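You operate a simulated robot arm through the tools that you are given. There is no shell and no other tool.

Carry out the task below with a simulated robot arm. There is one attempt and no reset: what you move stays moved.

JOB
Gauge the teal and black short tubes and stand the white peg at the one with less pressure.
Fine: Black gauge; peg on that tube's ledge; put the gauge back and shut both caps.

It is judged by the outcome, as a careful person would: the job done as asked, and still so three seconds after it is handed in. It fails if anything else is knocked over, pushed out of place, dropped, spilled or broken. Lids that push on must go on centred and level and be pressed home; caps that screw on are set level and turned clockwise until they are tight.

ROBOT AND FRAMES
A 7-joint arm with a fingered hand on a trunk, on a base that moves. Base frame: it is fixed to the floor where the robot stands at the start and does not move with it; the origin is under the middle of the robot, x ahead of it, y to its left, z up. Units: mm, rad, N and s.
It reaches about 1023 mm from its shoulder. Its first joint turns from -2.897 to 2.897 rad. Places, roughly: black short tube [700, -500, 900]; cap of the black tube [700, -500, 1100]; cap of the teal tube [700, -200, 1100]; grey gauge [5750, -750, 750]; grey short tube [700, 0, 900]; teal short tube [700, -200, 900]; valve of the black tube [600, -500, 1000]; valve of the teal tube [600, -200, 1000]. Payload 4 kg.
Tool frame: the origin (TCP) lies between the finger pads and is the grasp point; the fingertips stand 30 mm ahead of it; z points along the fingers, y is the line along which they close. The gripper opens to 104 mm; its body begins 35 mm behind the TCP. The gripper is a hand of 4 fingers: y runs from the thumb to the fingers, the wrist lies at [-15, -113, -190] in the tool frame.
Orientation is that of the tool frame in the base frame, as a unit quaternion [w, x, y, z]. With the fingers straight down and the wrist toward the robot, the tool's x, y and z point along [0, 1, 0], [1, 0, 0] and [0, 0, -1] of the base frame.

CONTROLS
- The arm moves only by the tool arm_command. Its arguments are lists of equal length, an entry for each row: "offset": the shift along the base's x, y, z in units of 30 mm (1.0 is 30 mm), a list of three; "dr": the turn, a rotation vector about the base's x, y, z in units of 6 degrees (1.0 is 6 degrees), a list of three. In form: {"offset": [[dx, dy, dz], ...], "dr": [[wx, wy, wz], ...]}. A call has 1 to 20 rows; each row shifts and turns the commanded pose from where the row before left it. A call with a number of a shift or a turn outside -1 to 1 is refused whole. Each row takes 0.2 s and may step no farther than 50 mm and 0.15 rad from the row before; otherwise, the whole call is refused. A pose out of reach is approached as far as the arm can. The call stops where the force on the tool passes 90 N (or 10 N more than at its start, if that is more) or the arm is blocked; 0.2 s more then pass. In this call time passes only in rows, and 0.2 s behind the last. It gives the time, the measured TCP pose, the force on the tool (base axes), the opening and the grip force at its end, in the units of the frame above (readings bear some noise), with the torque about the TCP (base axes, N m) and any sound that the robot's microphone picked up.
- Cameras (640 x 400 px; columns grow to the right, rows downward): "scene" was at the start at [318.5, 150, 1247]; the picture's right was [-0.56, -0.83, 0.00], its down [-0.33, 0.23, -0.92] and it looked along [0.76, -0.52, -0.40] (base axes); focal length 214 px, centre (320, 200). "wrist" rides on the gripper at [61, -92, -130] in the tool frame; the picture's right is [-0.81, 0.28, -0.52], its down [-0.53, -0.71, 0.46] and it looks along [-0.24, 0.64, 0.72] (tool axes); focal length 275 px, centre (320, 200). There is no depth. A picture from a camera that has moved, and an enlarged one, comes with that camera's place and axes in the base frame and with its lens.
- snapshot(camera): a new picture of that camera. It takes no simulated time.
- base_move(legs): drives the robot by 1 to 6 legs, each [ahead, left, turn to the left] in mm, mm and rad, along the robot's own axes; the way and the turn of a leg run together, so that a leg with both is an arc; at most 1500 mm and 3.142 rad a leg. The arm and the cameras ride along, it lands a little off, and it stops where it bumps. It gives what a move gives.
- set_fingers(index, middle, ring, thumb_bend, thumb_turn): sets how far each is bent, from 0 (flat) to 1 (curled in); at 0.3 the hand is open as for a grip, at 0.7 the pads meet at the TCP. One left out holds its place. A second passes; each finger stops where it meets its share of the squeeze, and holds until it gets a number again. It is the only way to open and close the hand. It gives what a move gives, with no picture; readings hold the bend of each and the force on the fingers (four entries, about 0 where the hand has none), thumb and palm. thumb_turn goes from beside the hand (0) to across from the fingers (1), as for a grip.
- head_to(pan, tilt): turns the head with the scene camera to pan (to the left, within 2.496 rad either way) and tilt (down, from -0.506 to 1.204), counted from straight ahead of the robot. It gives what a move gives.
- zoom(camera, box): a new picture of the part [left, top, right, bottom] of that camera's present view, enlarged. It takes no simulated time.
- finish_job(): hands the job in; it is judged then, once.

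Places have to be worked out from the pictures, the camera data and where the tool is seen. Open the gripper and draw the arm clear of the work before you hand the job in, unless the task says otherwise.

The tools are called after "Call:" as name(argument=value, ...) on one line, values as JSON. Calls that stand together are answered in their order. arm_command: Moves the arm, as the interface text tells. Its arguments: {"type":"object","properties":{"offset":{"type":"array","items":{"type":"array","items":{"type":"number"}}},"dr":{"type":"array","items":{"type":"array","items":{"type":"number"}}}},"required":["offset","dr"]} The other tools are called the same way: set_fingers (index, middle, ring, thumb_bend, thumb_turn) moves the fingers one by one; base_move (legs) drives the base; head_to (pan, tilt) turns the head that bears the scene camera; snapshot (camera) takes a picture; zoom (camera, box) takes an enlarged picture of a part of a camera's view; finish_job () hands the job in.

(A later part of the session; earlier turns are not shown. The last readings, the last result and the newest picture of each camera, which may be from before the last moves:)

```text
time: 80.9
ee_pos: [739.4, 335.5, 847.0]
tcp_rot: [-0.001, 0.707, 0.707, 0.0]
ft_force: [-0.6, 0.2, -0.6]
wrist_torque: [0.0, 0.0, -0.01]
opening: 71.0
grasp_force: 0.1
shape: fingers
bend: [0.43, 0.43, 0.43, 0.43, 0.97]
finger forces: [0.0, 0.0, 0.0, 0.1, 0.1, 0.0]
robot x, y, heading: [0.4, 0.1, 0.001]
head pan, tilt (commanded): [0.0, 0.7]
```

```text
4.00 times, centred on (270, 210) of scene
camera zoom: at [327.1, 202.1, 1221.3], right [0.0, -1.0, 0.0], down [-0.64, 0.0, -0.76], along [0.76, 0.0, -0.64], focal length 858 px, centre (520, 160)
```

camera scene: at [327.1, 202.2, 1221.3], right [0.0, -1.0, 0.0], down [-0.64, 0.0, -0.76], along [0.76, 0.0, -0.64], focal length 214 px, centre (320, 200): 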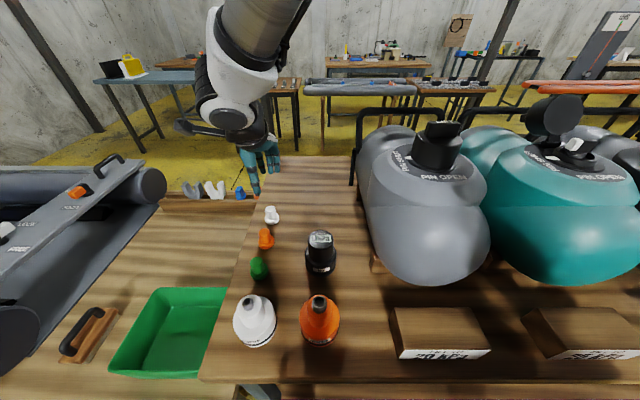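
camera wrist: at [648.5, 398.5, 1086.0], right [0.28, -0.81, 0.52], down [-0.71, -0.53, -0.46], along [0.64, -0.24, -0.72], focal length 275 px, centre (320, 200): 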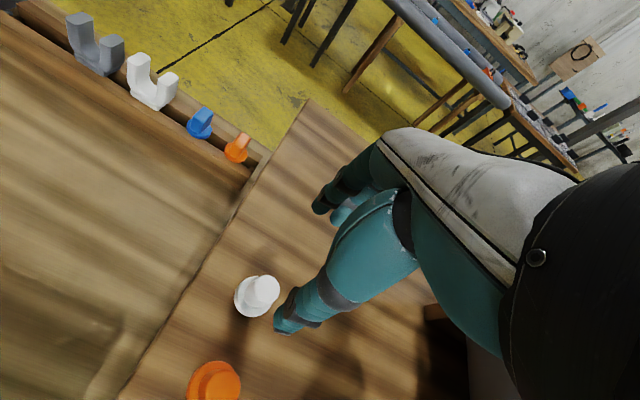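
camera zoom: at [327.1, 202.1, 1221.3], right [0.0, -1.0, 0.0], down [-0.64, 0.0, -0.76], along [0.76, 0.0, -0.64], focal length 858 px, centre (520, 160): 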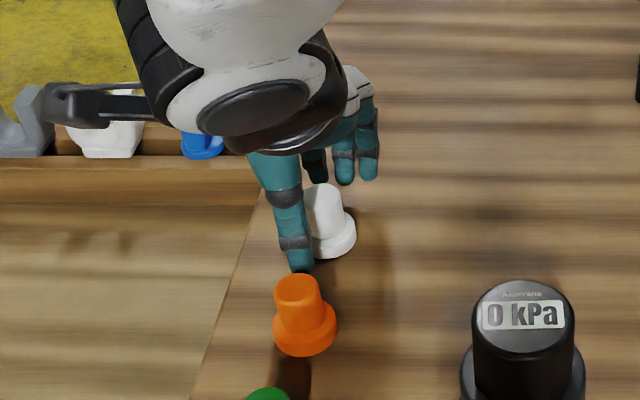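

The thumb lines up ~10 mm left of the peg's axis; I'll shift the hand −7 mm in y so the peg sits between thumb and index/middle, then close gently.

Call:
arm_command(offset=[[0, -0.23, 0]], dr=[[0, 0, 0]])

Call:
set_fingers(index=0.7, middle=0.7, ring=0.7, thumb_bend=0.7)

Call:
zoom(camera="wrist", box=[210, 160, 370, 280])

Call:
zoom(camera="scene", box=[230, 160, 310, 260])

```text
time: 81.3
ee_pos: [740.8, 327.3, 846.1]
tcp_rot: [0.0, 0.707, 0.707, 0.0]
ft_force: [-0.5, 0.1, 0.8]
wrist_torque: [-0.01, 0.0, -0.02]
opening: 70.7
grasp_force: 0.1
shape: fingers
bend: [0.43, 0.43, 0.43, 0.43, 0.97]
finger forces: [0.1, 0.1, 0.0, 0.0, 0.1, 0.0]
robot x, y, heading: [-0.3, 1.8, 0.005]
head pan, tilt (commanded): [0.0, 0.7]
```

```text
time: 82.3
ee_pos: [740.4, 328.4, 849.2]
tcp_rot: [-0.001, 0.707, 0.708, 0.0]
ft_force: [-0.1, 0.2, 0.0]
wrist_torque: [0.01, 0.0, -0.01]
opening: 20.3
grasp_force: 6.7
shape: fingers
bend: [0.63, 0.68, 0.7, 0.63, 0.97]
finger forces: [4.5, 1.9, 0.1, 0.1, 6.9, 0.0]
robot x, y, heading: [-1.6, 2.4, -0.002]
head pan, tilt (commanded): [0.0, 0.7]
```

```text
3.33 times, centred on (290, 220) of wrist
camera zoom: at [648.5, 391.7, 977.6], right [0.28, -0.81, 0.52], down [-0.71, -0.53, -0.46], along [0.64, -0.24, -0.72], focal length 918 px, centre (420, 133)
```

zoom: 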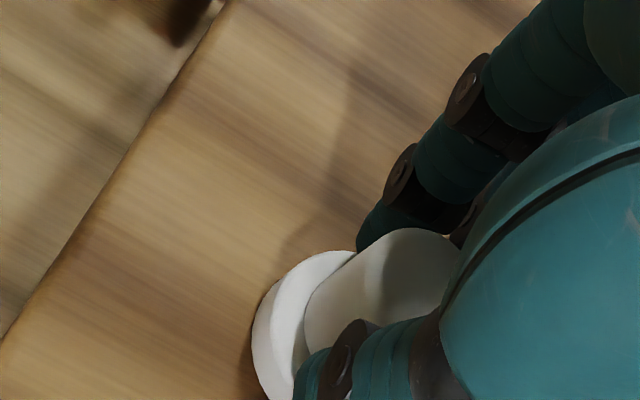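

```text
4.00 times, centred on (270, 210) of scene
camera zoom: at [327.1, 202.2, 1221.3], right [0.0, -1.0, 0.0], down [-0.64, 0.0, -0.76], along [0.76, 0.0, -0.64], focal length 858 px, centre (520, 160)
```

zoom: 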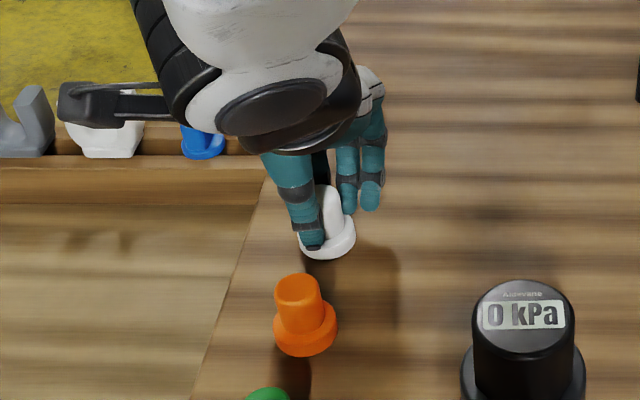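

The peg is pinched by thumb and index with middle lightly touching. I'll tighten a bit, then lift slightly to verify.

Call:
set_fingers(index=0.78, middle=0.78, thumb_bend=0.78)

Call:
arm_command(offset=[[0, 0, 0.4], [0, 0, 0.8]], dr=[[0, 0, 0], [0, 0, 0]])

Call:
zoom(camera="scene", box=[230, 140, 310, 240])

Call:
zoom(camera="wrist", box=[210, 160, 370, 280])

```text
time: 83.3
ee_pos: [739.9, 328.8, 846.4]
tcp_rot: [0.0, 0.707, 0.707, 0.0]
ft_force: [0.9, 1.2, 0.7]
wrist_torque: [0.0, 0.01, 0.01]
opening: 18.9
grasp_force: 14.3
shape: fingers
bend: [0.59, 0.77, 0.7, 0.68, 0.94]
finger forces: [10.6, 3.4, 0.0, 0.0, 13.8, 0.0]
robot x, y, heading: [2.3, 4.8, 0.002]
head pan, tilt (commanded): [0.0, 0.7]
```

```text
time: 83.9
ee_pos: [739.5, 328.6, 884.2]
tcp_rot: [-0.001, 0.707, 0.708, 0.0]
ft_force: [-0.7, 0.6, 0.2]
wrist_torque: [0.02, -0.02, 0.01]
opening: 18.9
grasp_force: 13.6
shape: fingers
bend: [0.59, 0.78, 0.7, 0.68, 0.94]
finger forces: [10.5, 3.2, 0.0, 0.0, 13.4, 0.1]
robot x, y, heading: [-0.4, 0.7, -0.004]
head pan, tilt (commanded): [0.0, 0.7]
```

```text
4.00 times, centred on (270, 190) of scene
camera zoom: at [327.2, 202.3, 1221.3], right [0.0, -1.0, 0.0], down [-0.64, 0.0, -0.76], along [0.76, 0.0, -0.64], focal length 858 px, centre (520, 240)
```

zoom: 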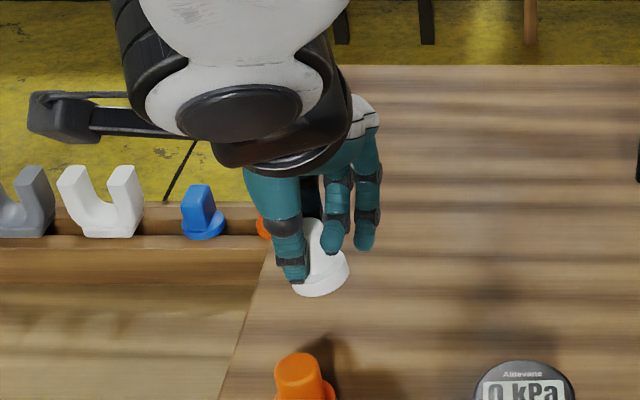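

```text
3.33 times, centred on (290, 220) of wrist
camera zoom: at [648.1, 391.5, 1013.8], right [0.28, -0.81, 0.52], down [-0.71, -0.53, -0.45], along [0.64, -0.24, -0.72], focal length 918 px, centre (420, 133)
```

zoom: 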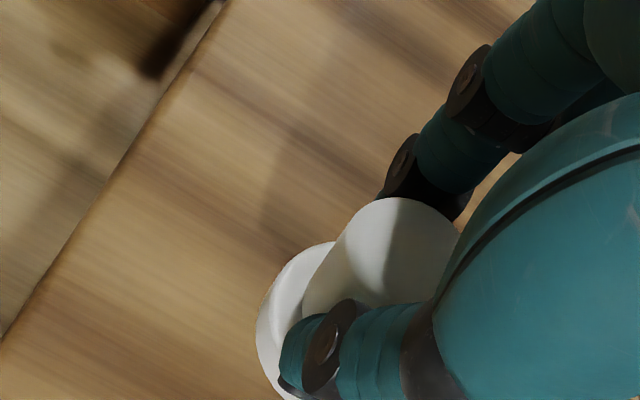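

The peg is held and lifted with a slight lean. I'll raise it to travel height and take a look while turning the head to the black tube's ledge.

Call:
arm_command(offset=[[0, 0, 1], [0, 0, 1], [0, 0, 1], [0, 0, 1], [0, 0, 1], [0, 0, 1], [0, 0, 1], [0, 0, 1], [0, 0, 1], [0, 0, 1], [0, 0, 1], [0, 0, 1], [0, 0, 1]], dr=[[0, 0, 0], [0, 0, 0], [0, 0, 0], [0, 0, 0], [0, 0, 0], [0, 0, 0], [0, 0, 0], [0, 0, 0], [0, 0, 0], [0, 0, 0], [0, 0, 0], [0, 0, 0], [0, 0, 0]])

Call:
arm_command(offset=[[-0.2, -1, 0], [-0.2, -1, 0], [-0.2, -1, 0], [-0.2, -1, 0], [-0.2, -1, 0], [-0.2, -1, 0], [-0.2, -1, 0], [-0.2, -1, 0], [-0.2, -1, 0], [-0.2, -1, 0], [-0.2, -1, 0], [-0.2, -1, 0], [-0.2, -1, 0], [-0.2, -1, 0], [-0.2, -1, 0], [-0.2, -1, 0], [-0.2, -1, 0], [-0.2, -1, 0], [-0.2, -1, 0], [-0.2, -1, 0]], dr=[[0, 0, 0], [0, 0, 0], [0, 0, 0], [0, 0, 0], [0, 0, 0], [0, 0, 0], [0, 0, 0], [0, 0, 0], [0, 0, 0], [0, 0, 0], [0, 0, 0], [0, 0, 0], [0, 0, 0], [0, 0, 0], [0, 0, 0], [0, 0, 0], [0, 0, 0], [0, 0, 0], [0, 0, 0], [0, 0, 0]])

Call:
head_to(pan=-1.0, tilt=0.6)

Call:
snapshot(camera="scene")

Call:
snapshot(camera="wrist")

```text
time: 86.7
ee_pos: [741.1, 328.6, 1272.3]
tcp_rot: [-0.001, 0.707, 0.707, 0.0]
ft_force: [0.7, 0.5, 0.2]
wrist_torque: [0.0, 0.01, -0.02]
opening: 18.7
grasp_force: 13.2
shape: fingers
bend: [0.59, 0.78, 0.7, 0.68, 0.95]
finger forces: [10.3, 2.8, 0.0, 0.1, 13.2, 0.0]
robot x, y, heading: [3.8, -0.1, -0.002]
head pan, tilt (commanded): [0.0, 0.7]
```

```text
time: 90.9
ee_pos: [620.5, -271.7, 1272.9]
tcp_rot: [-0.001, 0.707, 0.707, -0.001]
ft_force: [-0.5, 0.1, -0.6]
wrist_torque: [-0.03, 0.02, -0.01]
opening: 18.7
grasp_force: 12.8
shape: fingers
bend: [0.59, 0.78, 0.7, 0.68, 0.95]
finger forces: [10.5, 2.7, 0.1, 0.1, 12.9, 0.0]
robot x, y, heading: [-1.6, -4.5, 0.0]
head pan, tilt (commanded): [0.0, 0.7]
```

```text
time: 92.2
ee_pos: [619.5, -270.6, 1273.0]
tcp_rot: [0.0, 0.707, 0.707, 0.001]
ft_force: [0.1, -0.2, -1.3]
wrist_torque: [0.05, -0.02, 0.03]
opening: 18.5
grasp_force: 13.2
shape: fingers
bend: [0.59, 0.78, 0.7, 0.68, 0.95]
finger forces: [10.5, 2.6, 0.0, 0.0, 12.9, 0.0]
robot x, y, heading: [-1.6, 0.9, 0.005]
head pan, tilt (commanded): [-1.0, 0.6]
```

```text
taken
camera scene: at [289.9, 127.8, 1230.0], right [-0.84, -0.54, 0.0], down [-0.31, 0.48, -0.82], along [0.45, -0.69, -0.57], focal length 214 px, centre (320, 200)
```

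scene: 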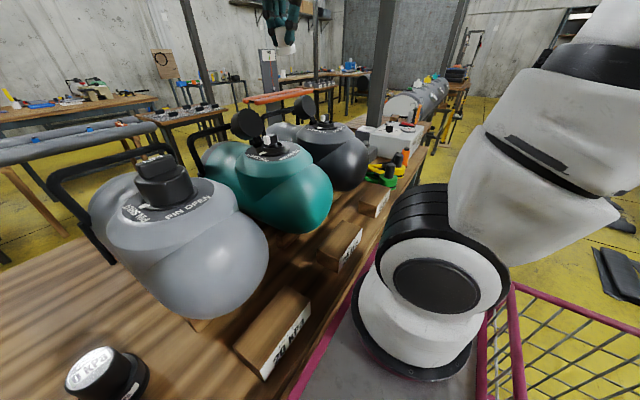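

```text
taken
camera wrist: at [528.5, -208.1, 1403.3], right [0.28, -0.81, 0.52], down [-0.71, -0.53, -0.46], along [0.64, -0.24, -0.72], focal length 275 px, centre (320, 200)
```

wrist: 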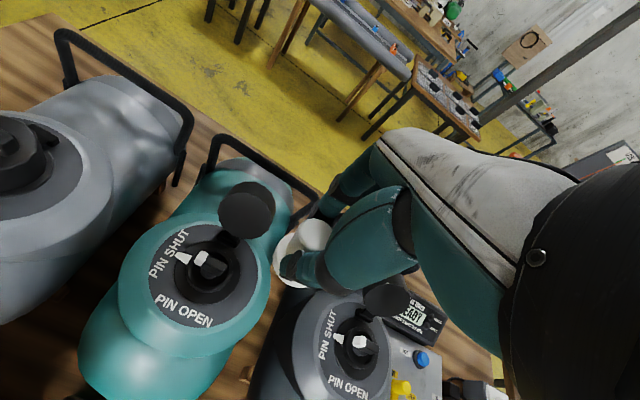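

I'll zoom in on the ledges to identify the black tube's one and measure it.

Call:
zoom(camera="scene", box=[300, 160, 420, 280])

Call:
zoom(camera="scene", box=[350, 170, 410, 230])

```text
3.33 times, centred on (360, 220) of scene
camera zoom: at [289.9, 127.8, 1230.0], right [-0.84, -0.54, 0.0], down [-0.31, 0.48, -0.82], along [0.45, -0.69, -0.57], focal length 715 px, centre (187, 133)
```

zoom: 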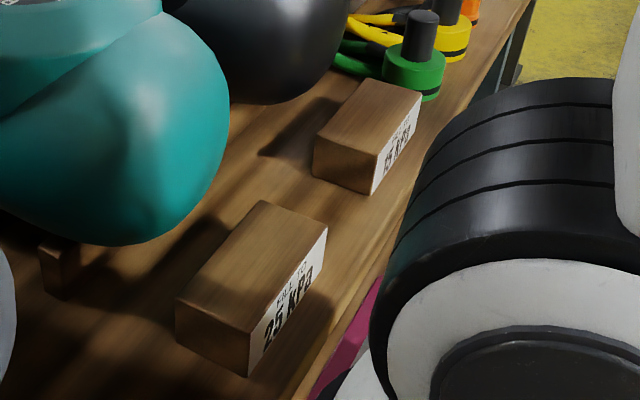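

```text
6.67 times, centred on (380, 200) of scene
camera zoom: at [289.9, 127.8, 1230.0], right [-0.84, -0.54, 0.0], down [-0.31, 0.48, -0.82], along [0.45, -0.69, -0.57], focal length 1430 px, centre (-80, 200)
```

zoom: 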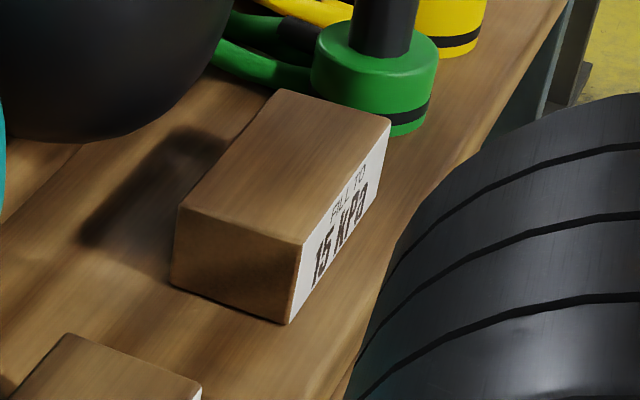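

Black's ledge ("FILL TO 15 kPa") spans x 427–487, y −537…−407, top ≈846. I'll check how the peg sits in the hand before moving on.

Call:
zoom(camera="wrist", box=[250, 190, 370, 310])

Call:
head_to(pan=-0.85, tilt=0.1)

Call:
snapshot(camera="scene")

```text
3.33 times, centred on (310, 250) of wrist
camera zoom: at [528.5, -208.1, 1403.3], right [0.28, -0.81, 0.52], down [-0.71, -0.53, -0.46], along [0.64, -0.24, -0.72], focal length 918 px, centre (353, 33)
```

zoom: 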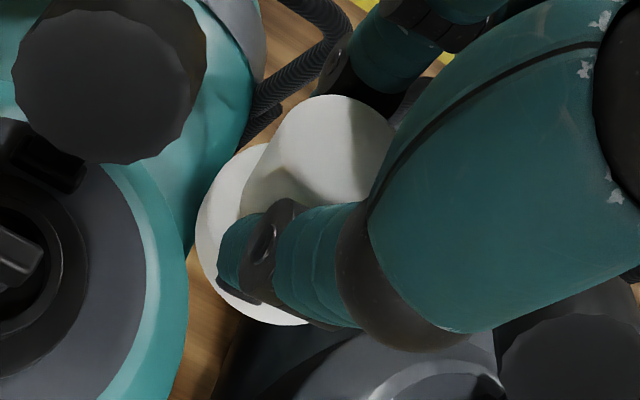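

```text
time: 93.1
ee_pos: [620.6, -271.0, 1273.5]
tcp_rot: [-0.001, 0.707, 0.707, 0.0]
ft_force: [0.0, -0.4, -0.6]
wrist_torque: [0.01, 0.0, 0.0]
opening: 18.5
grasp_force: 13.0
shape: fingers
bend: [0.59, 0.78, 0.7, 0.68, 0.95]
finger forces: [10.4, 2.6, 0.0, 0.1, 12.9, 0.0]
robot x, y, heading: [0.4, 2.7, 0.003]
head pan, tilt (commanded): [-0.85, 0.099]
```

```text
taken
camera scene: at [302.9, 132.9, 1276.1], right [-0.75, -0.66, 0.0], down [-0.07, 0.08, -0.99], along [0.66, -0.75, -0.1], focal length 214 px, centre (320, 200)
```

scene: 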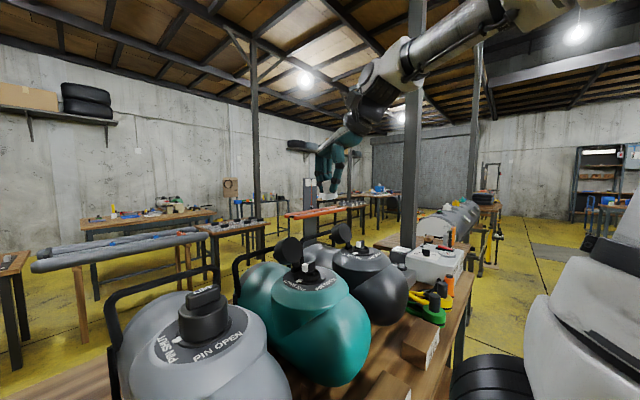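

Call:
zoom(camera="scene", box=[300, 130, 370, 210])

```text
5.00 times, centred on (335, 170) of scene
camera zoom: at [302.9, 132.9, 1276.1], right [-0.75, -0.66, 0.0], down [-0.07, 0.08, -0.99], along [0.66, -0.75, -0.1], focal length 1072 px, centre (245, 350)
```

zoom: 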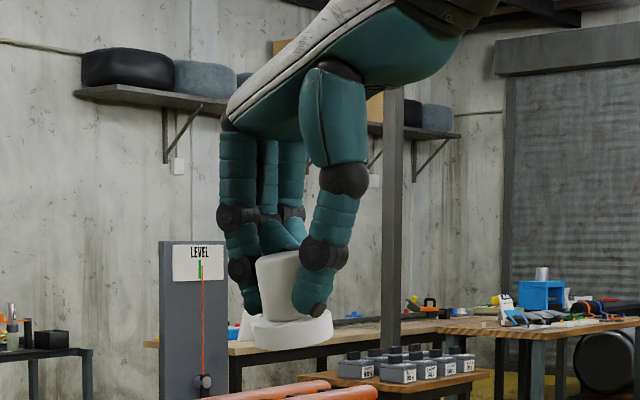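

The peg leans ~10° (top toward +y at present) and sits ~8–14 mm to the index side of the TCP. I'll move above the ledge while yawing +60°, so the fingers clear the tube's bulge.

Call:
arm_command(offset=[[-0.5, -0.68, 0], [-0.5, -0.68, 0], [-0.5, -0.68, 0], [-0.5, -0.68, 0], [-0.5, -0.68, 0], [-0.5, -0.68, 0], [-0.5, -0.68, 0], [-0.5, -0.68, 0], [-0.5, -0.68, 0], [-0.5, -0.68, 0]], dr=[[0, 0, 1], [0, 0, 1], [0, 0, 1], [0, 0, 1], [0, 0, 1], [0, 0, 1], [0, 0, 1], [0, 0, 1], [0, 0, 1], [0, 0, 1]])

Call:
head_to(pan=-1.2, tilt=0.35)

Call:
snapshot(camera="scene")

Call:
snapshot(camera="wrist")

```text
time: 95.3
ee_pos: [470.0, -475.5, 1274.3]
tcp_rot: [0.0, 0.258, 0.966, 0.0]
ft_force: [-0.4, 0.7, -0.3]
wrist_torque: [-0.02, 0.01, 0.02]
opening: 18.4
grasp_force: 12.9
shape: fingers
bend: [0.59, 0.78, 0.7, 0.68, 0.95]
finger forces: [10.6, 2.4, 0.0, 0.1, 12.7, 0.0]
robot x, y, heading: [-1.2, 1.2, 0.006]
head pan, tilt (commanded): [-0.85, 0.099]
```

```text
time: 96.2
ee_pos: [470.5, -475.3, 1273.5]
tcp_rot: [0.0, 0.259, 0.966, 0.001]
ft_force: [0.2, -0.9, 0.6]
wrist_torque: [0.03, -0.02, 0.0]
opening: 18.1
grasp_force: 12.5
shape: fingers
bend: [0.59, 0.78, 0.7, 0.68, 0.95]
finger forces: [10.6, 2.5, 0.1, 0.0, 12.8, 0.0]
robot x, y, heading: [1.2, 1.1, 0.001]
head pan, tilt (commanded): [-1.201, 0.351]
```

```text
taken
camera scene: at [275.9, 115.2, 1252.8], right [-0.93, -0.36, 0.0], down [-0.12, 0.32, -0.94], along [0.34, -0.88, -0.34], focal length 214 px, centre (320, 200)
```

scene: 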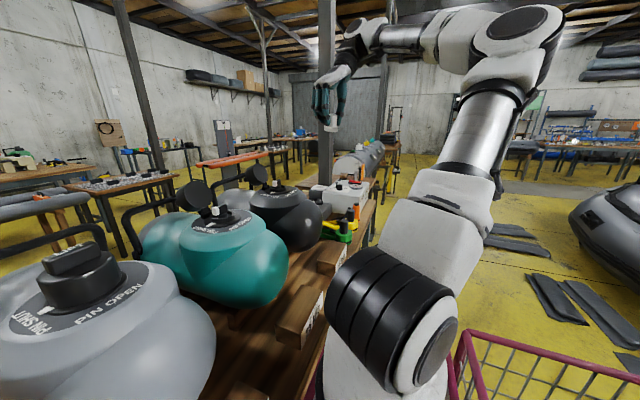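

```text
taken
camera wrist: at [371.4, -522.3, 1403.9], right [0.84, -0.17, 0.52], down [0.1, -0.88, -0.46], along [0.53, 0.44, -0.72], focal length 275 px, centre (320, 200)
```

wrist: 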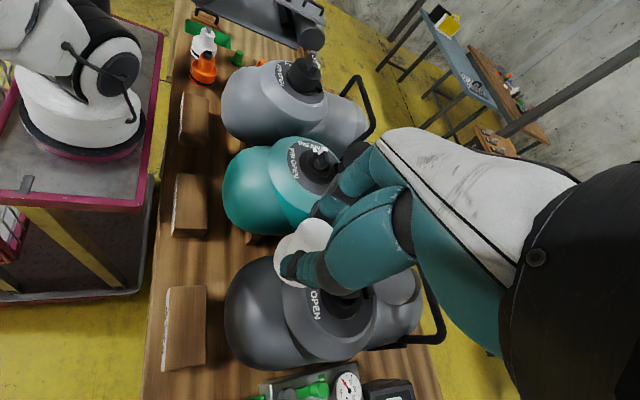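

Reached above the ledge. Now I'll apply the ~10° tilt correction (about the thumb–finger axis) so the peg hangs upright, and inspect.

Call:
arm_command(offset=[[0, 0, -0.5], [0, 0, -0.5]], dr=[[0.417, 0.722, 0], [0.417, 0.722, 0]])

Call:
zoom(camera="scene", box=[290, 70, 370, 150])

Call:
zoom(camera="wrist", box=[240, 190, 360, 310])

```text
time: 96.8
ee_pos: [469.3, -475.8, 1244.6]
tcp_rot: [-0.084, 0.258, 0.962, 0.023]
ft_force: [0.4, 0.1, 0.5]
wrist_torque: [-0.02, -0.03, -0.02]
opening: 18.4
grasp_force: 13.0
shape: fingers
bend: [0.59, 0.78, 0.7, 0.68, 0.95]
finger forces: [10.5, 2.4, 0.0, 0.1, 12.7, 0.1]
robot x, y, heading: [-0.7, -1.8, 0.0]
head pan, tilt (commanded): [-1.201, 0.351]
```

```text
5.00 times, centred on (330, 110) of scene
camera zoom: at [275.7, 115.3, 1252.8], right [-0.93, -0.36, 0.0], down [-0.12, 0.32, -0.94], along [0.34, -0.88, -0.34], focal length 1072 px, centre (270, 650)
```

zoom: 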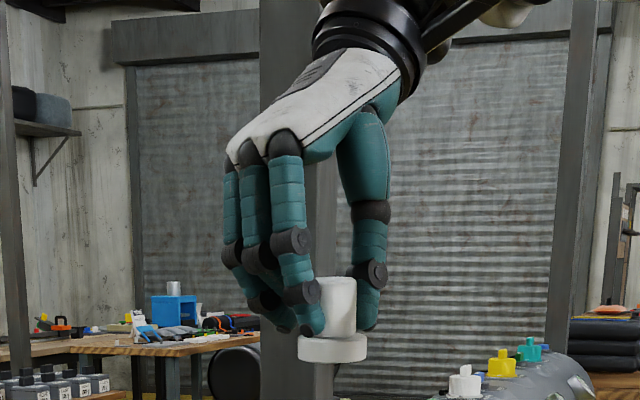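

```text
3.33 times, centred on (300, 250) of wrist
camera zoom: at [391.6, -534.3, 1382.5], right [0.91, -0.21, 0.37], down [0.03, -0.84, -0.54], along [0.42, 0.5, -0.76], focal length 918 px, centre (387, 33)
```

zoom: 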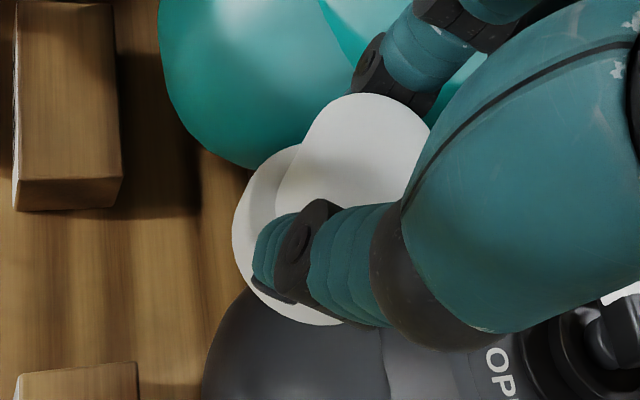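

The peg now hangs upright. But at this yaw the ring finger would come too near the tube's bulge when lowered, so I'll turn the hand the other way (toward −60°), which keeps all fingers on the robot side of the ledge; testing reach at height.

Call:
arm_command(offset=[[-0.04, 0, 0], [-0.04, 0, 0], [-0.04, 0, 0], [-0.04, 0, 0], [-0.04, 0, 0], [-0.04, 0, 0], [-0.04, 0, 0], [-0.04, 0, 0], [-0.04, 0, 0], [-0.04, 0, 0]], dr=[[0, 0, -1], [0, 0, -1], [0, 0, -1], [0, 0, -1], [0, 0, -1], [0, 0, -1], [0, 0, -1], [0, 0, -1], [0, 0, -1], [0, 0, -1]])

Call:
arm_command(offset=[[-0.04, 0, 0], [-0.04, 0, 0], [-0.04, 0, 0], [-0.04, 0, 0], [-0.04, 0, 0], [-0.04, 0, 0], [-0.04, 0, 0], [-0.04, 0, 0], [-0.04, 0, 0], [-0.04, 0, 0]], dr=[[0, 0, -1], [0, 0, -1], [0, 0, -1], [0, 0, -1], [0, 0, -1], [0, 0, -1], [0, 0, -1], [0, 0, -1], [0, 0, -1], [0, 0, -1]])

Call:
snapshot(camera="scene")

Call:
snapshot(camera="wrist")

```text
time: 99.0
ee_pos: [458.1, -474.6, 1242.8]
tcp_rot: [-0.062, 0.705, 0.704, 0.062]
ft_force: [-0.1, 1.1, -0.2]
wrist_torque: [0.01, 0.02, 0.02]
opening: 18.6
grasp_force: 13.0
shape: fingers
bend: [0.59, 0.78, 0.7, 0.68, 0.95]
finger forces: [10.6, 2.3, 0.1, 0.0, 12.8, 0.0]
robot x, y, heading: [0.0, 1.7, -0.0]
head pan, tilt (commanded): [-1.201, 0.351]
```

```text
time: 101.2
ee_pos: [445.0, -476.0, 1243.7]
tcp_rot: [-0.023, 0.962, 0.257, 0.084]
ft_force: [-0.2, -0.1, 0.4]
wrist_torque: [0.02, 0.03, 0.05]
opening: 18.5
grasp_force: 13.2
shape: fingers
bend: [0.59, 0.78, 0.7, 0.68, 0.95]
finger forces: [10.6, 2.1, 0.0, 0.1, 12.5, 0.1]
robot x, y, heading: [0.2, 0.8, 0.001]
head pan, tilt (commanded): [-1.201, 0.351]
```

```text
taken
camera scene: at [275.7, 115.2, 1252.8], right [-0.93, -0.36, 0.0], down [-0.12, 0.32, -0.94], along [0.34, -0.88, -0.34], focal length 214 px, centre (320, 200)
```

scene: 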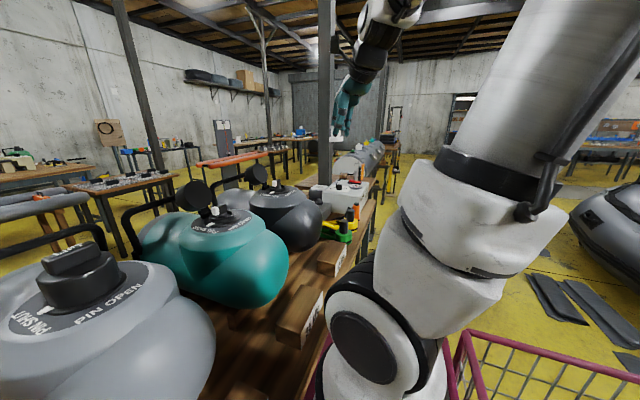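

```text
taken
camera wrist: at [433.0, -375.4, 1382.7], right [-0.63, -0.68, 0.37], down [-0.74, 0.4, -0.54], along [0.22, -0.62, -0.76], focal length 275 px, centre (320, 200)
```

wrist: 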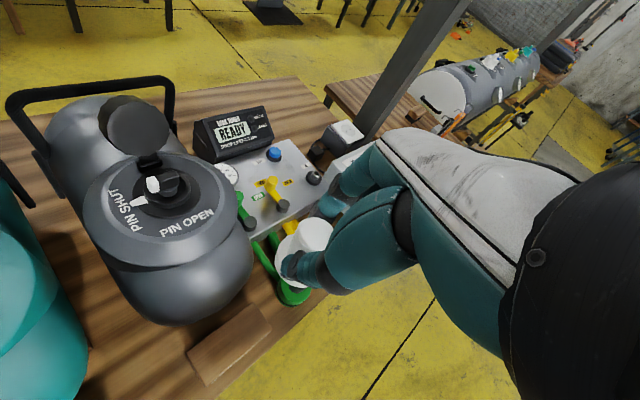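

Reach at −60° is fine. Checking the peg's position and uprightness again from both cameras.

Call:
zoom(camera="scene", box=[300, 70, 380, 150])

Call:
zoom(camera="wrist", box=[180, 190, 380, 400])

```text
5.00 times, centred on (340, 110) of scene
camera zoom: at [275.7, 115.2, 1252.8], right [-0.93, -0.36, 0.0], down [-0.12, 0.32, -0.94], along [0.34, -0.88, -0.34], focal length 1072 px, centre (220, 650)
```

zoom: 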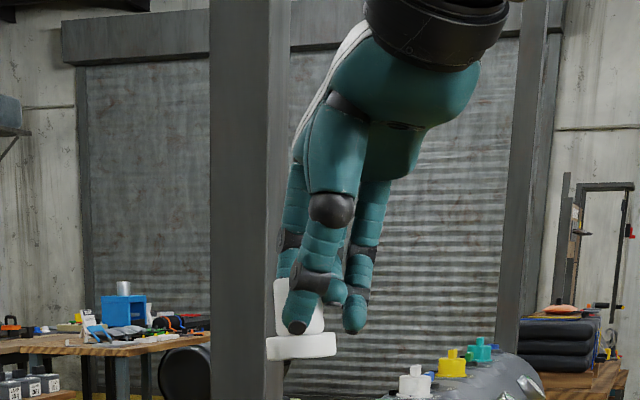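

```text
1.90 times, centred on (280, 295) of wrist
camera zoom: at [433.0, -375.4, 1382.7], right [-0.63, -0.68, 0.37], down [-0.74, 0.4, -0.54], along [0.22, -0.62, -0.76], focal length 524 px, centre (396, 19)
```

zoom: 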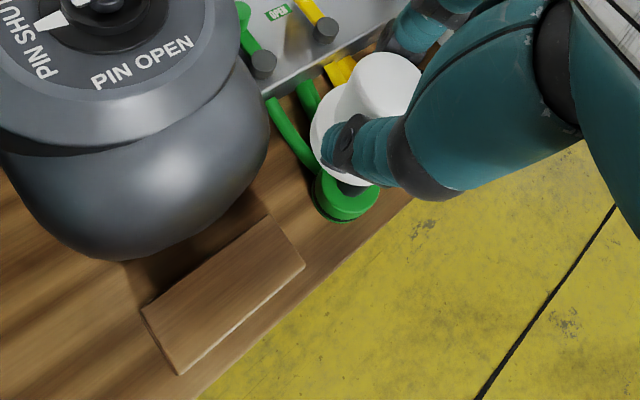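

Peg and ledge centres agree within ~2 mm in the wrist view; there's a ~4° residual lean which I'll trim. Then descend in stages while watching the arm.

Call:
arm_command(offset=[[0.05, 0, -0.9], [0, 0, -1], [0, 0, -1], [0, 0, -1], [0, 0, -1]], dr=[[0.25, -0.65, 0], [0, 0, 0], [0, 0, 0], [0, 0, 0], [0, 0, 0]])

Call:
head_to(pan=-1.2, tilt=0.6)

Call:
snapshot(camera="scene")

Call:
snapshot(camera="wrist")

```text
time: 102.4
ee_pos: [449.6, -474.7, 1095.6]
tcp_rot: [-0.025, 0.958, 0.257, 0.121]
ft_force: [-1.0, 0.2, -0.8]
wrist_torque: [0.04, 0.01, 0.0]
opening: 18.2
grasp_force: 12.3
shape: fingers
bend: [0.59, 0.78, 0.7, 0.68, 0.95]
finger forces: [10.6, 2.2, 0.0, 0.0, 12.5, 0.0]
robot x, y, heading: [0.0, 0.6, 0.0]
head pan, tilt (commanded): [-1.201, 0.351]
```

```text
time: 103.1
ee_pos: [449.4, -475.7, 1096.5]
tcp_rot: [-0.027, 0.958, 0.258, 0.12]
ft_force: [-0.4, -0.1, 0.2]
wrist_torque: [-0.01, -0.02, 0.0]
opening: 18.2
grasp_force: 13.0
shape: fingers
bend: [0.59, 0.78, 0.7, 0.68, 0.95]
finger forces: [10.7, 2.1, 0.0, 0.0, 12.5, 0.0]
robot x, y, heading: [0.2, 3.0, 0.001]
head pan, tilt (commanded): [-1.201, 0.6]
```

```text
taken
camera scene: at [274.1, 119.7, 1230.0], right [-0.93, -0.36, 0.0], down [-0.2, 0.53, -0.83], along [0.3, -0.77, -0.56], focal length 214 px, centre (320, 200)
```

scene: 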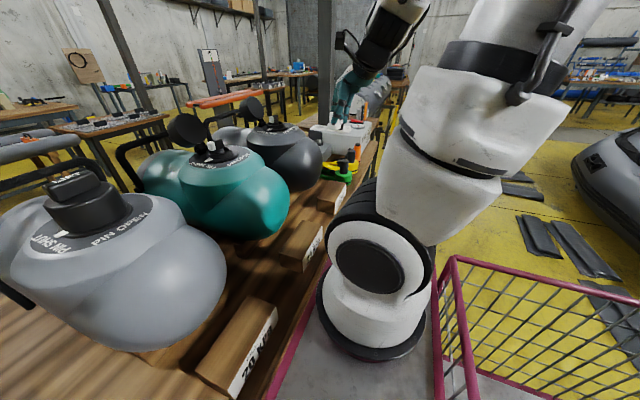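

```text
taken
camera wrist: at [425.8, -378.9, 1236.9], right [-0.65, -0.69, 0.31], down [-0.7, 0.41, -0.58], along [0.27, -0.6, -0.75], focal length 275 px, centre (320, 200)
```

wrist: 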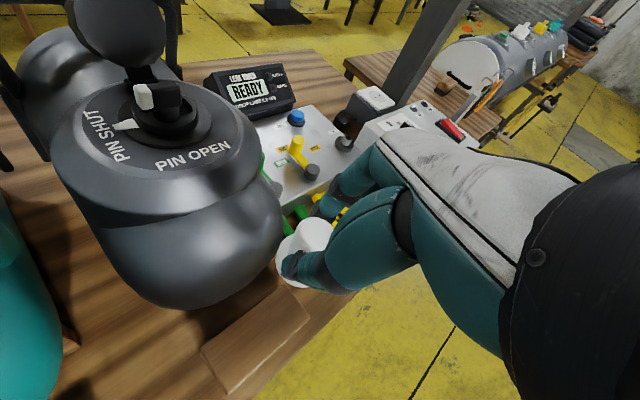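

The arm is clear of everything. Descending further, to about 60 mm above the ledge contact.

Call:
arm_command(offset=[[0, 0, -1], [0, 0, -1], [0, 0, -1], [0, 0, -1], [0, 0, -1]], dr=[[0, 0, 0], [0, 0, 0], [0, 0, 0], [0, 0, 0], [0, 0, 0]])

Call:
zoom(camera="scene", box=[290, 110, 390, 220])

Call:
snapshot(camera="wrist")

```text
time: 104.3
ee_pos: [448.8, -474.9, 946.6]
tcp_rot: [-0.025, 0.958, 0.258, 0.12]
ft_force: [-0.3, 0.8, 0.4]
wrist_torque: [-0.01, -0.04, 0.0]
opening: 18.2
grasp_force: 13.0
shape: fingers
bend: [0.59, 0.78, 0.7, 0.68, 0.95]
finger forces: [10.7, 2.3, 0.0, 0.1, 12.5, 0.1]
robot x, y, heading: [-3.1, 2.8, -0.003]
head pan, tilt (commanded): [-1.201, 0.6]
```

```text
3.64 times, centred on (340, 165) of scene
camera zoom: at [274.0, 119.9, 1230.0], right [-0.93, -0.36, 0.0], down [-0.2, 0.53, -0.83], along [0.3, -0.77, -0.56], focal length 780 px, centre (247, 327)
```

zoom: 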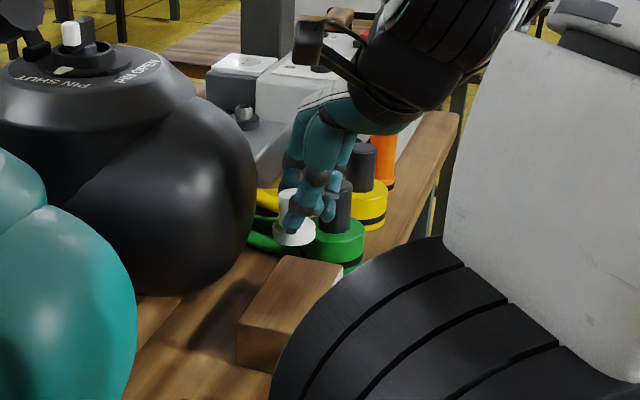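

```text
taken
camera wrist: at [425.4, -379.3, 1086.5], right [-0.65, -0.69, 0.31], down [-0.7, 0.41, -0.58], along [0.27, -0.6, -0.75], focal length 275 px, centre (320, 200)
```

wrist: 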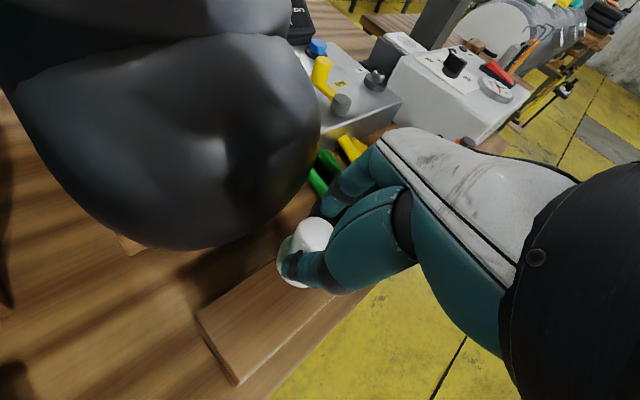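

The peg is directly above the ledge (scene estimate [460,-475] vs ledge centre [457,-472]). Lowering close to contact.

Call:
arm_command(offset=[[-0.05, 0.05, -1], [0, 0, -0.5]], dr=[[0, 0, 0], [0, 0, 0]])

Call:
zoom(camera="scene", box=[300, 150, 370, 220])

Call:
zoom(camera="wrist", box=[180, 190, 380, 400])

```text
time: 104.9
ee_pos: [447.0, -475.3, 901.4]
tcp_rot: [-0.027, 0.958, 0.258, 0.12]
ft_force: [-0.5, -0.2, 0.4]
wrist_torque: [-0.02, -0.01, -0.01]
opening: 18.2
grasp_force: 12.9
shape: fingers
bend: [0.59, 0.78, 0.7, 0.68, 0.95]
finger forces: [10.6, 2.3, 0.0, 0.0, 12.3, 0.1]
robot x, y, heading: [-2.5, 1.5, -0.003]
head pan, tilt (commanded): [-1.201, 0.6]
```

```text
5.71 times, centred on (335, 185) of scene
camera zoom: at [274.0, 119.8, 1230.0], right [-0.93, -0.36, 0.0], down [-0.2, 0.53, -0.83], along [0.3, -0.77, -0.56], focal length 1226 px, centre (234, 286)
```

zoom: 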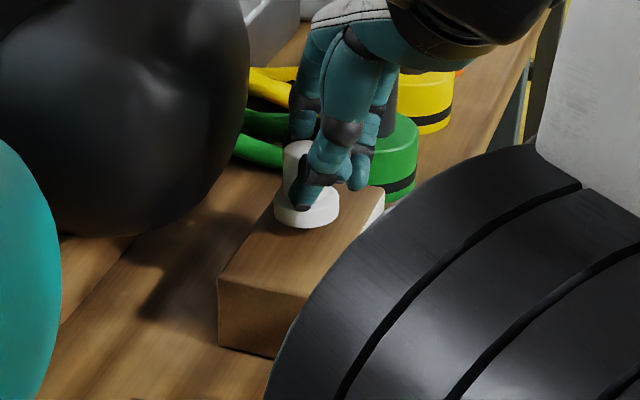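

```text
1.90 times, centred on (280, 295) of wrist
camera zoom: at [424.2, -378.2, 1041.8], right [-0.65, -0.69, 0.31], down [-0.7, 0.41, -0.58], along [0.27, -0.6, -0.75], focal length 524 px, centre (396, 19)
```

zoom: 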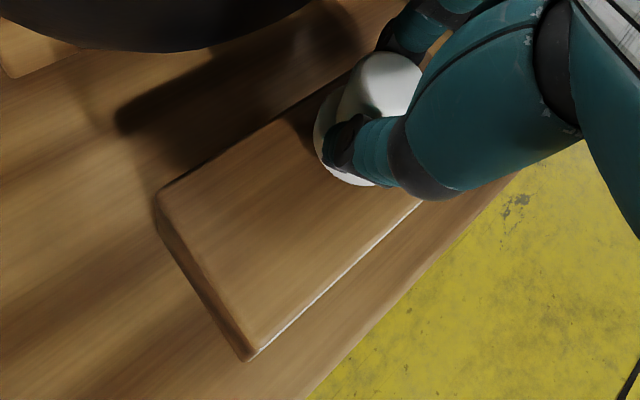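

Peg is over the middle of the ledge, nearly touching. Lowering in small steps until contact.

Call:
arm_command(offset=[[0, 0, -0.2], [0, 0, -0.1]], dr=[[0, 0, 0], [0, 0, 0]])

Call:
zoom(camera="scene", box=[310, 160, 360, 205])

```text
time: 105.5
ee_pos: [446.4, -474.7, 893.0]
tcp_rot: [-0.025, 0.958, 0.258, 0.121]
ft_force: [-2.2, 0.4, 5.9]
wrist_torque: [-0.01, -0.11, -0.02]
opening: 18.0
grasp_force: 14.0
shape: fingers
bend: [0.59, 0.78, 0.7, 0.68, 0.95]
finger forces: [11.1, 3.4, 0.0, 0.0, 13.3, 0.0]
robot x, y, heading: [-3.1, -2.2, -0.0]
head pan, tilt (commanded): [-1.201, 0.6]
```

```text
8.89 times, centred on (335, 182) of scene
camera zoom: at [273.9, 119.8, 1230.0], right [-0.93, -0.36, 0.0], down [-0.2, 0.53, -0.83], along [0.3, -0.77, -0.56], focal length 1906 px, centre (187, 356)
```

zoom: 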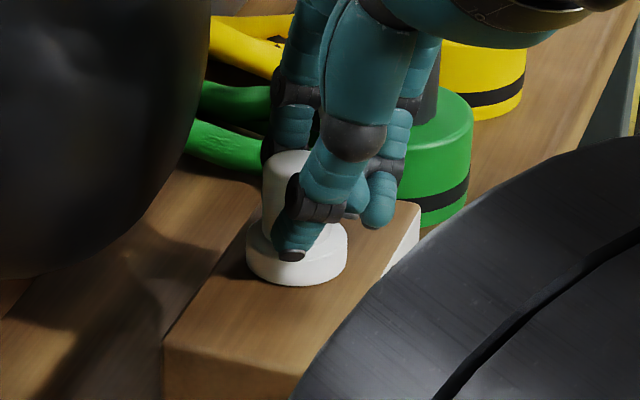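

Contact at 6 N and the peg sits on the ledge. A tiny extra press to level it, then open the fingers moderately.

Call:
arm_command(offset=[[0, 0, -0.05]], dr=[[0, 0, 0]])

Call:
set_fingers(index=0.48, middle=0.48, ring=0.48, thumb_bend=0.48)

Call:
zoom(camera="scene", box=[310, 160, 360, 205])

```text
time: 105.9
ee_pos: [447.0, -472.8, 892.7]
tcp_rot: [-0.026, 0.959, 0.257, 0.12]
ft_force: [-1.9, 0.1, 13.3]
wrist_torque: [-0.04, -0.17, -0.02]
opening: 18.1
grasp_force: 14.6
shape: fingers
bend: [0.59, 0.78, 0.7, 0.68, 0.95]
finger forces: [11.8, 3.4, 0.0, 0.1, 14.2, 0.1]
robot x, y, heading: [2.8, -0.4, 0.005]
head pan, tilt (commanded): [-1.201, 0.6]
```

```text
time: 106.9
ee_pos: [446.6, -473.4, 892.5]
tcp_rot: [-0.025, 0.958, 0.258, 0.121]
ft_force: [-0.7, 1.9, 9.5]
wrist_torque: [-0.15, -0.11, -0.03]
opening: 59.2
grasp_force: 5.3
shape: fingers
bend: [0.46, 0.52, 0.48, 0.48, 0.97]
finger forces: [1.8, 8.8, 0.1, 0.0, 0.0, 0.1]
robot x, y, heading: [2.7, 2.1, 0.005]
head pan, tilt (commanded): [-1.201, 0.6]
```

```text
8.89 times, centred on (335, 182) of scene
camera zoom: at [273.9, 119.9, 1230.0], right [-0.93, -0.36, 0.0], down [-0.2, 0.53, -0.83], along [0.3, -0.77, -0.56], focal length 1906 px, centre (187, 356)
```

zoom: 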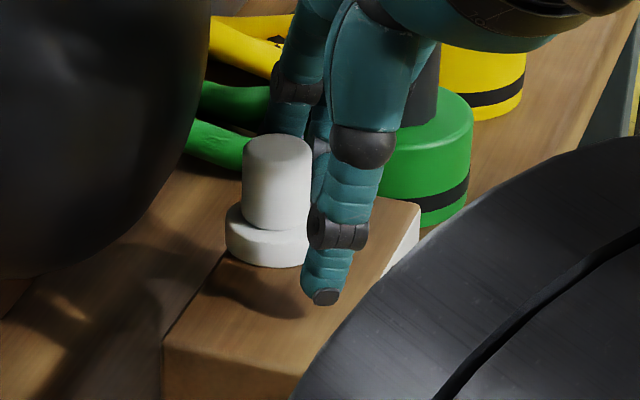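

The peg shifted toward the far side when the fingers opened, with one finger still touching something. Let me look from the wrist camera before moving anything.

Call:
snapshot(camera="wrist")

Call:
zoom(camera="wrist", box=[220, 180, 380, 300])

Call:
zoom(camera="scene", box=[320, 165, 350, 195])

```text
taken
camera wrist: at [423.4, -377.4, 1031.7], right [-0.65, -0.69, 0.31], down [-0.7, 0.41, -0.58], along [0.27, -0.6, -0.75], focal length 275 px, centre (320, 200)
```

wrist: 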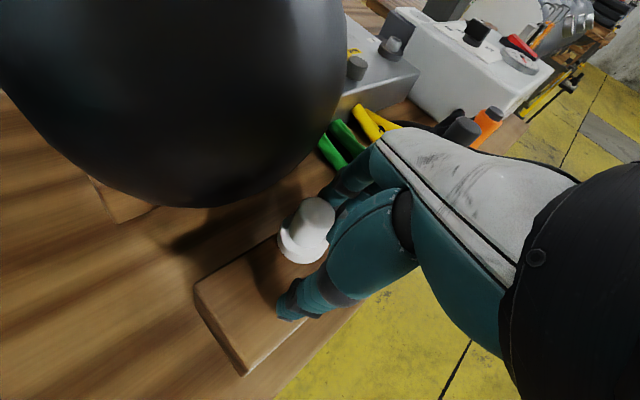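

```text
3.33 times, centred on (300, 240) of wrist
camera zoom: at [423.4, -377.4, 1031.7], right [-0.65, -0.69, 0.31], down [-0.7, 0.41, -0.58], along [0.27, -0.6, -0.75], focal length 918 px, centre (387, 67)
```

zoom: 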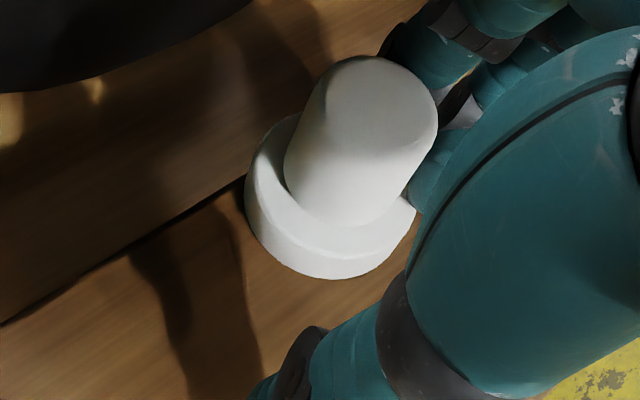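

```text
13.33 times, centred on (335, 180) of scene
camera zoom: at [273.9, 119.9, 1230.0], right [-0.93, -0.36, 0.0], down [-0.2, 0.53, -0.83], along [0.3, -0.77, -0.56], focal length 2860 px, centre (120, 467)
```

zoom: 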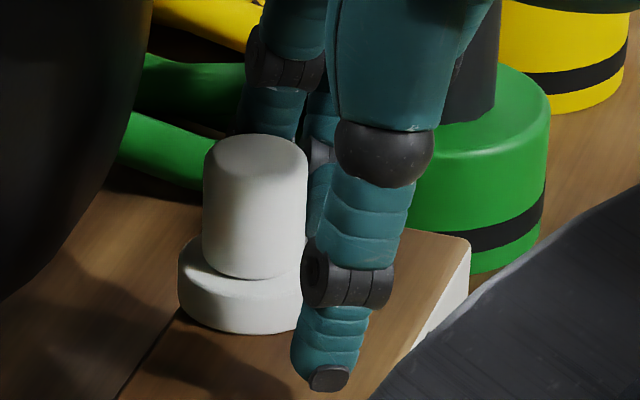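

The peg stands upright on the ledge but near its far edge. I'll raise the hand straight up to clear it, then decide how to re-centre it.

Call:
arm_command(offset=[[0, 0, 0.3], [0, 0, 0.7], [0, 0, 1], [0, 0, 1]], dr=[[0, 0, 0], [0, 0, 0], [0, 0, 0], [0, 0, 0]])

Call:
zoom(camera="scene", box=[300, 150, 370, 220])

Call:
snapshot(camera="wrist")

Call:
zoom(camera="wrist", box=[180, 190, 380, 400])

```text
time: 107.9
ee_pos: [447.9, -473.9, 981.0]
tcp_rot: [-0.027, 0.959, 0.257, 0.119]
ft_force: [0.4, 0.2, 0.2]
wrist_torque: [-0.01, -0.01, -0.01]
opening: 57.1
grasp_force: 0.1
shape: fingers
bend: [0.48, 0.48, 0.48, 0.48, 0.97]
finger forces: [0.0, 0.0, 0.1, 0.1, 0.0, 0.0]
robot x, y, heading: [-0.7, 0.5, -0.005]
head pan, tilt (commanded): [-1.201, 0.6]
```

```text
5.71 times, centred on (335, 185) of scene
camera zoom: at [274.1, 119.5, 1230.0], right [-0.93, -0.36, 0.0], down [-0.2, 0.53, -0.82], along [0.3, -0.77, -0.57], focal length 1226 px, centre (234, 286)
```

zoom: 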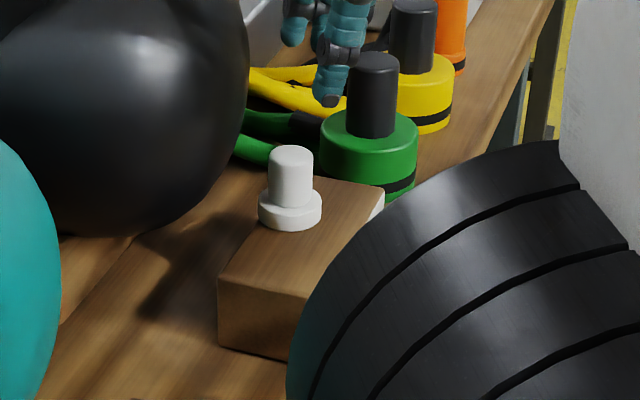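

```text
taken
camera wrist: at [424.2, -377.7, 1120.8], right [-0.65, -0.69, 0.31], down [-0.7, 0.41, -0.58], along [0.27, -0.59, -0.76], focal length 275 px, centre (320, 200)
```

wrist: 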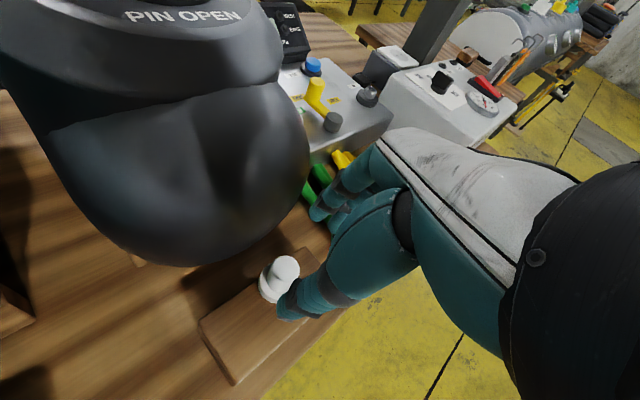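

```text
1.90 times, centred on (280, 295) of wrist
camera zoom: at [424.2, -377.7, 1120.8], right [-0.65, -0.69, 0.31], down [-0.7, 0.41, -0.58], along [0.27, -0.59, -0.76], focal length 524 px, centre (396, 19)
```

zoom: 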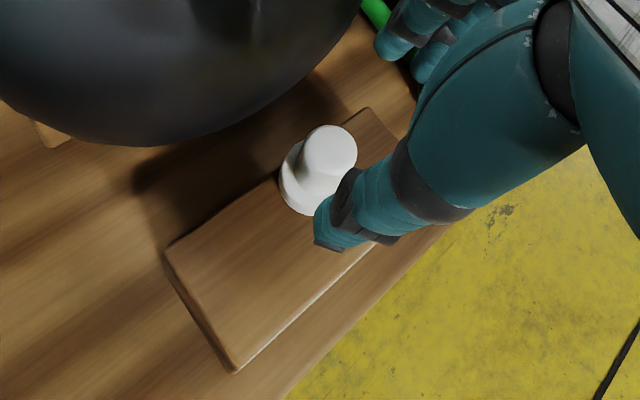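

The peg stands upright at about [468,-476], with its flange ~3 mm over the far edge. I'll re-centre it: level the hand, keep middle/ring out of the way, and re-pinch with thumb and index only.

Call:
set_fingers(index=0.48, middle=0.3, ring=0.3, thumb_bend=0.48)

Call:
arm_command(offset=[[0.14, -0.085, 0], [0.14, -0.085, 0], [0.14, -0.085, 0]], dr=[[-0.36, 0.7, 0], [-0.36, 0.7, 0], [-0.36, 0.69, 0]])

Call:
zoom(camera="scene", box=[290, 120, 370, 210])

Call:
zoom(camera="wrist", box=[180, 190, 380, 400])

```text
time: 108.9
ee_pos: [445.4, -473.4, 979.9]
tcp_rot: [-0.027, 0.959, 0.257, 0.119]
ft_force: [0.3, 0.3, 0.7]
wrist_torque: [0.0, 0.02, -0.03]
opening: 57.2
grasp_force: 0.0
shape: fingers
bend: [0.48, 0.3, 0.3, 0.48, 0.97]
finger forces: [0.1, 0.0, 0.0, 0.0, 0.0, 0.1]
robot x, y, heading: [0.5, 1.8, -0.001]
head pan, tilt (commanded): [-1.201, 0.6]
```

```text
time: 109.7
ee_pos: [458.0, -482.1, 981.5]
tcp_rot: [0.0, 0.966, 0.259, 0.0]
ft_force: [-0.4, -0.5, -0.3]
wrist_torque: [0.0, -0.03, 0.04]
opening: 57.1
grasp_force: 0.0
shape: fingers
bend: [0.48, 0.3, 0.3, 0.48, 0.98]
finger forces: [0.0, 0.0, 0.1, 0.1, 0.1, 0.0]
robot x, y, heading: [-5.4, -0.3, -0.002]
head pan, tilt (commanded): [-1.201, 0.6]
```

```text
4.44 times, centred on (330, 165) of scene
camera zoom: at [273.9, 119.4, 1230.0], right [-0.93, -0.36, 0.0], down [-0.2, 0.53, -0.82], along [0.3, -0.77, -0.57], focal length 953 px, centre (276, 356)
```

zoom: 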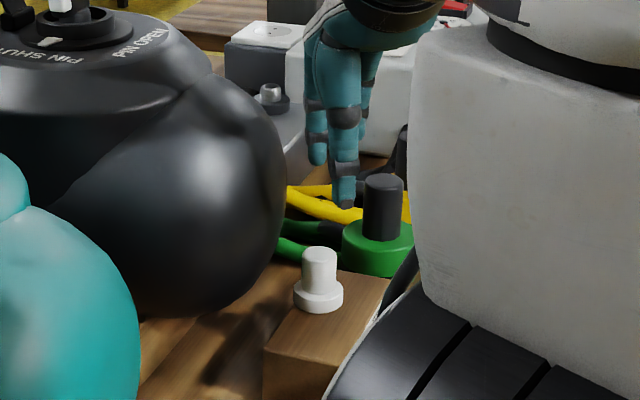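

```text
1.90 times, centred on (280, 295) of wrist
camera zoom: at [465.8, -370.4, 1111.2], right [-0.56, -0.64, 0.52], down [-0.82, 0.35, -0.46], along [0.11, -0.68, -0.72], focal length 524 px, centre (396, 19)
```

zoom: 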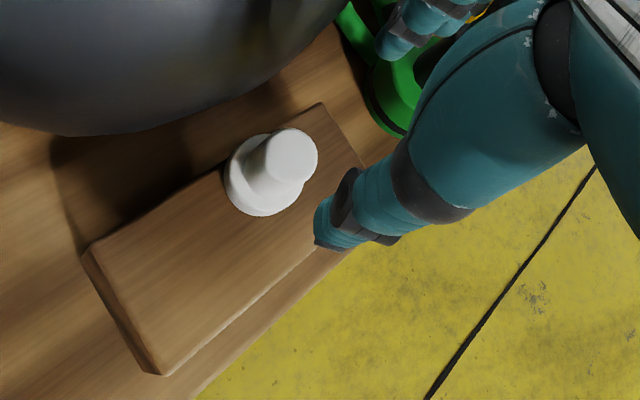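

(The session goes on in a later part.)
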